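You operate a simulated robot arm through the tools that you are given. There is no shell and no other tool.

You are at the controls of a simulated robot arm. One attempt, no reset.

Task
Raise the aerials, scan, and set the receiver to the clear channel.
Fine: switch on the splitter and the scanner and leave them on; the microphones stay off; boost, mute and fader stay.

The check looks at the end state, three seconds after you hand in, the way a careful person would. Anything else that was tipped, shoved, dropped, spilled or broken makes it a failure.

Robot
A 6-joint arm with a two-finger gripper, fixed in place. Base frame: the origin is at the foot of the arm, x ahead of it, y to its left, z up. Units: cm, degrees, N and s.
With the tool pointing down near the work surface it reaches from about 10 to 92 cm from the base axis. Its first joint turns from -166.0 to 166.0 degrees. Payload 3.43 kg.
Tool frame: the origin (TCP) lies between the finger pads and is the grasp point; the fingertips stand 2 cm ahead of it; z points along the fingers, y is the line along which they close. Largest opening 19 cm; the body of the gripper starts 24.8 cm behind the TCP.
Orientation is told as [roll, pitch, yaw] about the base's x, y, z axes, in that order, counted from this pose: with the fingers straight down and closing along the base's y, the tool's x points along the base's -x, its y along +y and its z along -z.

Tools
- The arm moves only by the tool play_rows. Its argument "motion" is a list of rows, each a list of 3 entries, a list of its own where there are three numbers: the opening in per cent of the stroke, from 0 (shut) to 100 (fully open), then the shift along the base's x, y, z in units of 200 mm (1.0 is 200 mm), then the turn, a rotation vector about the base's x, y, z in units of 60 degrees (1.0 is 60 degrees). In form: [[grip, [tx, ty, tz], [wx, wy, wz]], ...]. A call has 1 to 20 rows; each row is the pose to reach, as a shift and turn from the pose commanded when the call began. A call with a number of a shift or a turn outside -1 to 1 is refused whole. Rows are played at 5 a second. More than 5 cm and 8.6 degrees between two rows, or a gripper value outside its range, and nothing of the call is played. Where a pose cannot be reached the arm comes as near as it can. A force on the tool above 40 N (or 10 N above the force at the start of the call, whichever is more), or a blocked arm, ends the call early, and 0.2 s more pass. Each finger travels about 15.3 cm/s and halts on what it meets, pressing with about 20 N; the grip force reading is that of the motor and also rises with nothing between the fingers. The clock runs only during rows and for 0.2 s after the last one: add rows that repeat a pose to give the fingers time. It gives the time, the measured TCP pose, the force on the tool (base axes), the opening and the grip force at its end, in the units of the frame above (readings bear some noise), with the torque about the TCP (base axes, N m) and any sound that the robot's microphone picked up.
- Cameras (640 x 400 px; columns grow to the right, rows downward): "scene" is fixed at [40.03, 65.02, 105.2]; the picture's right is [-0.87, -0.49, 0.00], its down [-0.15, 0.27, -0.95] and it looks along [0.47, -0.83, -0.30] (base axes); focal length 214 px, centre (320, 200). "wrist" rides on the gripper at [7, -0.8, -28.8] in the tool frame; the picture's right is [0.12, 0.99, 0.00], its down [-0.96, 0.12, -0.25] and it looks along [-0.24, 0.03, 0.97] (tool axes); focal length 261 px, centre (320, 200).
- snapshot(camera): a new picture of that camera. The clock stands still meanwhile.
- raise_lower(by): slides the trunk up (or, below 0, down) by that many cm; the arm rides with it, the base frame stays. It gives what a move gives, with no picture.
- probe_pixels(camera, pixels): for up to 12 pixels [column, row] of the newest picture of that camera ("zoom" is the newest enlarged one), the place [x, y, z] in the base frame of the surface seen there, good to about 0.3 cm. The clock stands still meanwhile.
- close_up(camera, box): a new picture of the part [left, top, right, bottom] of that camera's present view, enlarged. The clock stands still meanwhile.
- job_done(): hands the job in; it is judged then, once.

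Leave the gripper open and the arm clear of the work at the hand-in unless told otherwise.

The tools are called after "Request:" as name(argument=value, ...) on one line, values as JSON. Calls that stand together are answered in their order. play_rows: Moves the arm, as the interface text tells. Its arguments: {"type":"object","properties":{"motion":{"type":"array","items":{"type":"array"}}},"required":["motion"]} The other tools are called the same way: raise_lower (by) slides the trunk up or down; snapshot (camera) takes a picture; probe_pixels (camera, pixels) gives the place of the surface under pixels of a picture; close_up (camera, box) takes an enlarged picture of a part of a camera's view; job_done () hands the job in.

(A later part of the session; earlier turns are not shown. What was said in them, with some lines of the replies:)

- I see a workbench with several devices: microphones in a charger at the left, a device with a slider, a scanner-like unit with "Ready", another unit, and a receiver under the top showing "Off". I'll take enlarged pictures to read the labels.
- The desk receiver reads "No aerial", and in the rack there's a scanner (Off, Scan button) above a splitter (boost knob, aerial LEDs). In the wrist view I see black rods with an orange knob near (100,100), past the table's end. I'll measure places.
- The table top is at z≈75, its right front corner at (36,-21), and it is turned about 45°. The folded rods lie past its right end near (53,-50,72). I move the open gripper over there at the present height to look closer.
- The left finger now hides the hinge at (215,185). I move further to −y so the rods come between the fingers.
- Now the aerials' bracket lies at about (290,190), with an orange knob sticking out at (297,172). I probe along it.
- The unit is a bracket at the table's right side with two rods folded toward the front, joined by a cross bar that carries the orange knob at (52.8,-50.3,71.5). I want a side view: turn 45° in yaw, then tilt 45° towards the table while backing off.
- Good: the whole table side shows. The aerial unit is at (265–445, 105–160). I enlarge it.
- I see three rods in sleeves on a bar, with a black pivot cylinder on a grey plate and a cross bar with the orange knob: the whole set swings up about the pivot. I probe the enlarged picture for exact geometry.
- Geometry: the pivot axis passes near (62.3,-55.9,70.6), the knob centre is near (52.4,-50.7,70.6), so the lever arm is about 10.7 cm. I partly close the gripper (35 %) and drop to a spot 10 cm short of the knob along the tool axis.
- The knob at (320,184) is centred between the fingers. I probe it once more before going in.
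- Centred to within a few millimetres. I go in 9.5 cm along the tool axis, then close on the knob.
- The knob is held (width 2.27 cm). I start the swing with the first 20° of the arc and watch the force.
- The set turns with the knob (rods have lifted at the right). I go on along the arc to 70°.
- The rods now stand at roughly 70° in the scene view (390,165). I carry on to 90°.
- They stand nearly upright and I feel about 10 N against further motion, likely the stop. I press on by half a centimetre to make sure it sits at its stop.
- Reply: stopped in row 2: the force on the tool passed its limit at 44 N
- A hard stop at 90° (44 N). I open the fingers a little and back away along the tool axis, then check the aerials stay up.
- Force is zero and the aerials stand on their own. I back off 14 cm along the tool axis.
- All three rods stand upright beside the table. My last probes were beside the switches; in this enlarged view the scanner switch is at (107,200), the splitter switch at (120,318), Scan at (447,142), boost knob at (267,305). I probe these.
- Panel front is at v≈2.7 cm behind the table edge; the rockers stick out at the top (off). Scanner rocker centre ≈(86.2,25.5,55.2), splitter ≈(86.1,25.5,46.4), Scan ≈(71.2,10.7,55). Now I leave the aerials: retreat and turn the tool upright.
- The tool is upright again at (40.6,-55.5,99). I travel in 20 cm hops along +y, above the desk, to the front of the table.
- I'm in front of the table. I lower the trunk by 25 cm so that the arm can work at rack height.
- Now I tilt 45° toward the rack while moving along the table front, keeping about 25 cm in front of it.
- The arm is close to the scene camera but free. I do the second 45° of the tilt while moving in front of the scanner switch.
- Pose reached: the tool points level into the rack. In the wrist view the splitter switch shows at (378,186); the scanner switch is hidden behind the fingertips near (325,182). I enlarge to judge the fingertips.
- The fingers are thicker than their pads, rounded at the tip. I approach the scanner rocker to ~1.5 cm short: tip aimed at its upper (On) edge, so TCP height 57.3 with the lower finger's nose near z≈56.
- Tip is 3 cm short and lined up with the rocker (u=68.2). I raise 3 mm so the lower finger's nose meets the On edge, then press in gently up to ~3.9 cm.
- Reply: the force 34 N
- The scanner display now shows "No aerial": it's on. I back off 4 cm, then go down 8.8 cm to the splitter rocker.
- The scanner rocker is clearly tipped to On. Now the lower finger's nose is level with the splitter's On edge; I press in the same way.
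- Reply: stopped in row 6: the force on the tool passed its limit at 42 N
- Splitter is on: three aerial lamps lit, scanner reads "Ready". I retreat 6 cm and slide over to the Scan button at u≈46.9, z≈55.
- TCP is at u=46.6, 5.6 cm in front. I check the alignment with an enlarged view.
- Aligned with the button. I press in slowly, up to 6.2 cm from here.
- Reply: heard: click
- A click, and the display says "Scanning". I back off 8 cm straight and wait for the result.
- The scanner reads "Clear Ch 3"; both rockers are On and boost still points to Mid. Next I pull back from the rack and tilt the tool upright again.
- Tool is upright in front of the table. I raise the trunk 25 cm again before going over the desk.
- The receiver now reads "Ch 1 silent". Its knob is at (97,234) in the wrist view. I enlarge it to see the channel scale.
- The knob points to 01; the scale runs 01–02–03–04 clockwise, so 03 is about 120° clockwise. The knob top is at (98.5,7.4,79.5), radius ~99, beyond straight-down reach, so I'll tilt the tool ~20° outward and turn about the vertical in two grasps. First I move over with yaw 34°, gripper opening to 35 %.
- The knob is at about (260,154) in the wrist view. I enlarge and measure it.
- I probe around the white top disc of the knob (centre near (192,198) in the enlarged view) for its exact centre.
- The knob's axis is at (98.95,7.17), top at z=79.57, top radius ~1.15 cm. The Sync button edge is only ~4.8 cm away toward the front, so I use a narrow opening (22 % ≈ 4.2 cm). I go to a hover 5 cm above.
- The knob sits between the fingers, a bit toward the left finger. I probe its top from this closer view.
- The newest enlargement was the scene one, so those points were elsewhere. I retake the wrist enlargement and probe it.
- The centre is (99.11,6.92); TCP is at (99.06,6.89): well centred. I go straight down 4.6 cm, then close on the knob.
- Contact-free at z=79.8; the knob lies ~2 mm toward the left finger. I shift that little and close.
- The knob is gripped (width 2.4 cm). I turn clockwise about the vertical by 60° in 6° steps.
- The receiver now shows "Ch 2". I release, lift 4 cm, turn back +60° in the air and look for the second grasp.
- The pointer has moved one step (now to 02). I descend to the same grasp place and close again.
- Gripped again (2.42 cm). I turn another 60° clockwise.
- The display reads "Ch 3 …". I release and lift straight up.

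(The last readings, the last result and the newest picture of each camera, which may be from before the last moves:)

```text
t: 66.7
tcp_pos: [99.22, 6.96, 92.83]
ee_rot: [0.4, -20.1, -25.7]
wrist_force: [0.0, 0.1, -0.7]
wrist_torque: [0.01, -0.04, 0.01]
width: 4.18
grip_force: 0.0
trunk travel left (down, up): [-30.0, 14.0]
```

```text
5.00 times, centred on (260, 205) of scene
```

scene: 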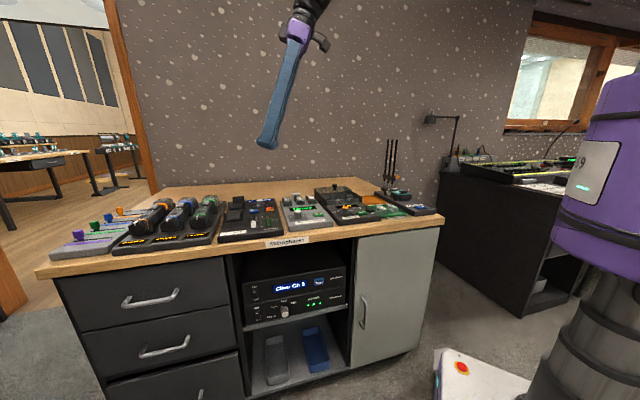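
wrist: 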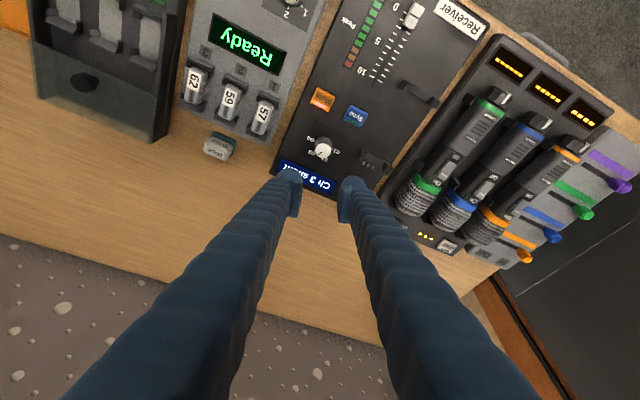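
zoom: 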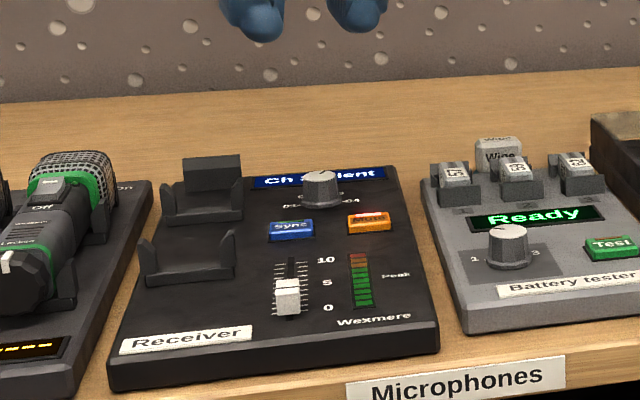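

"Ch 3 silent", pointer on 03; mute, sync and fader look untouched. I lift away, undo the tilt and pull back towards the starting place, opening the gripper.

Request:
play_rows(motion=[[22, [0, 0, 0.2], [0, 0, 0]], [22, [-0.1, 0.02, 0.4], [0.0289, 0.06, 0]], [22, [-0.3, 0.04, 0.5], [0.0578, 0.12, 0]], [30, [-0.5, 0.06, 0.6], [0.0868, 0.18, 0]], [45, [-0.7, 0.08, 0.7], [0.1157, 0.24, 0]], [60, [-0.9, 0.1, 0.8], [0.1446, 0.3, 0]], [60, [-0.9, 0.1, 0.8], [0.1446, 0.3, 0]]])

Request:
play_rows(motion=[[70, [-0.2, 0.02, 0], [0, 0, 0.08]], [80, [-0.4, 0.04, 0], [0, 0, 0.16]], [90, [-0.6, 0.06, 0], [0, 0, 0.24]], [100, [-0.8, 0.08, 0], [0, 0, 0.32]], [100, [-0.95, 0.1, 0], [0, 0, 0.428]], [100, [-0.95, 0.1, 0], [0, 0, 0.428]]])

Request:
snapshot(camera="scene")

Request:
snapshot(camera="wrist")

Request:
close_up(camera="scene", box=[240, 260, 350, 330])

Request:
close_up(camera="scene", box=[340, 120, 460, 230])

Request:
close_up(camera="scene", box=[40, 180, 300, 265])

```text
t: 68.3
tcp_pos: [81.34, 9.19, 108.87]
ee_rot: [0.6, 0.0, -25.7]
wrist_force: [1.3, -0.3, -0.5]
wrist_torque: [-0.02, 0.02, 0.01]
width: 11.4
grip_force: 0.1
trunk travel left (down, up): [-30.0, 14.0]
```

```text
t: 69.7
tcp_pos: [62.15, 11.05, 108.97]
ee_rot: [0.6, -0.3, 0.0]
wrist_force: [0.0, 0.3, -0.2]
wrist_torque: [0.0, 0.02, 0.02]
width: 19.0
grip_force: 0.0
trunk travel left (down, up): [-30.0, 14.0]
```

```text
taken
```

scene: 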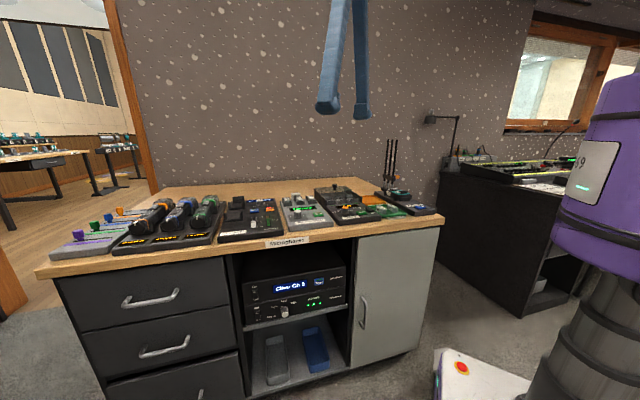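

```text
taken
```

wrist: 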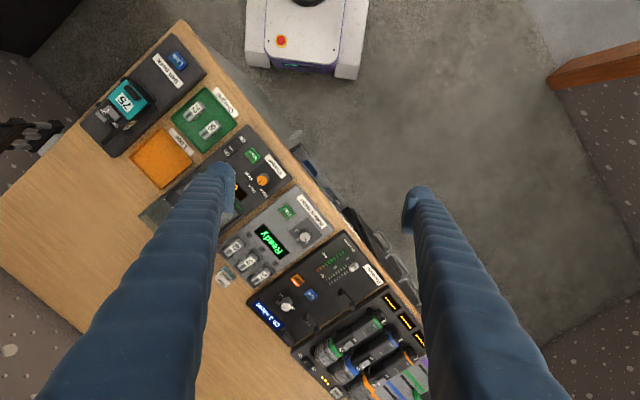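

```text
5.71 times, centred on (295, 295) of scene
```

zoom: 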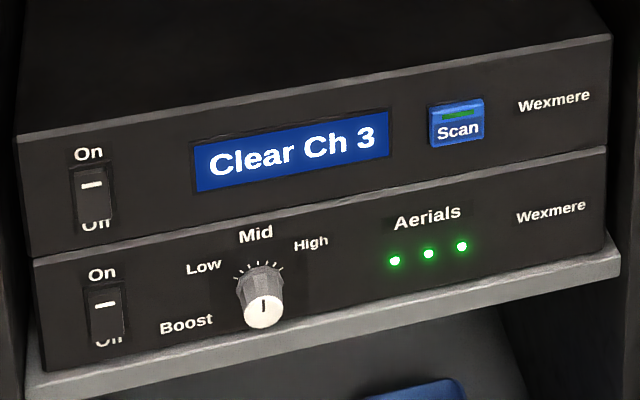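

```text
3.64 times, centred on (400, 175) of scene
```

zoom: 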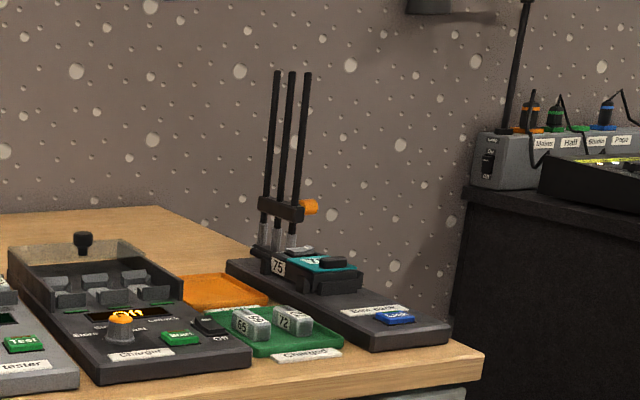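

```text
2.46 times, centred on (170, 222) of scene
```

zoom: 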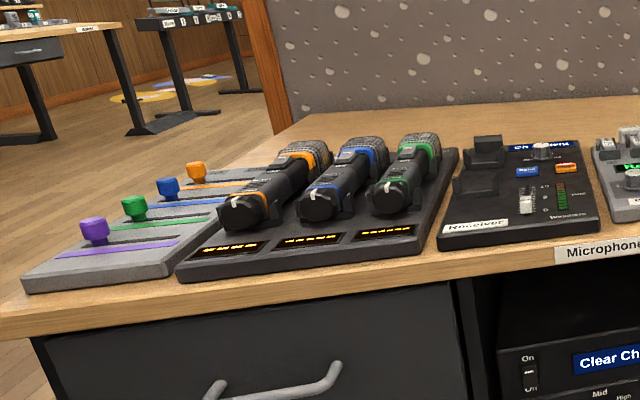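

Everything holds: aerials upright, three lamps lit, "Clear Ch 3", both rockers On, boost at Mid. One last look at the receiver's display, mute and fader.

Request:
close_up(camera="wrist", box=[240, 220, 400, 350])

```text
3.08 times, centred on (320, 285) of wrist
```

zoom: 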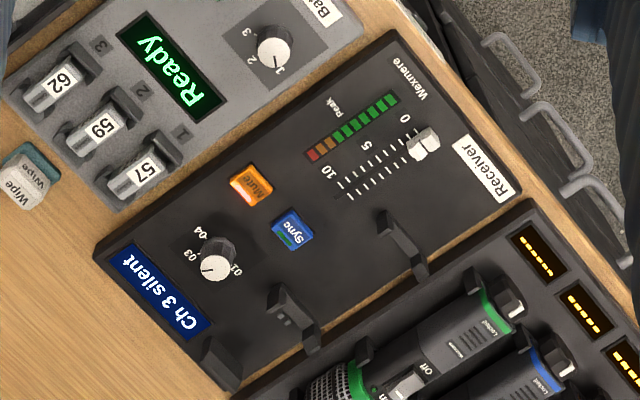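

The receiver shows "Ch 3 silent", mute is still lit, the fader is still at its low end and the microphones are untouched. The arm is clear with the gripper open, so I hand in.

Request:
job_done()

```text
The job is handed in.
```

The job is handed in. I raised the aerials, ran the scan and set the receiver to channel 3, the clear channel it found.

- **Aerials:** all three stand upright against their stop, and the three aerial lamps on the splitter are lit.
- **Splitter and scanner:** both are switched on and left on. The scanner display reads "Clear Ch 3".
- **Receiver:** the knob points to 03 and the display reads "Ch 3 silent".
- **Left alone:** the microphones, boost, mute and fader. In the last pictures boost still points to Mid, mute is still lit and the fader is at its low end.

Nothing looked tipped, shoved or dropped in the last pictures. The arm is clear of the work with the gripper fully open. The hand-in gave no verdict.
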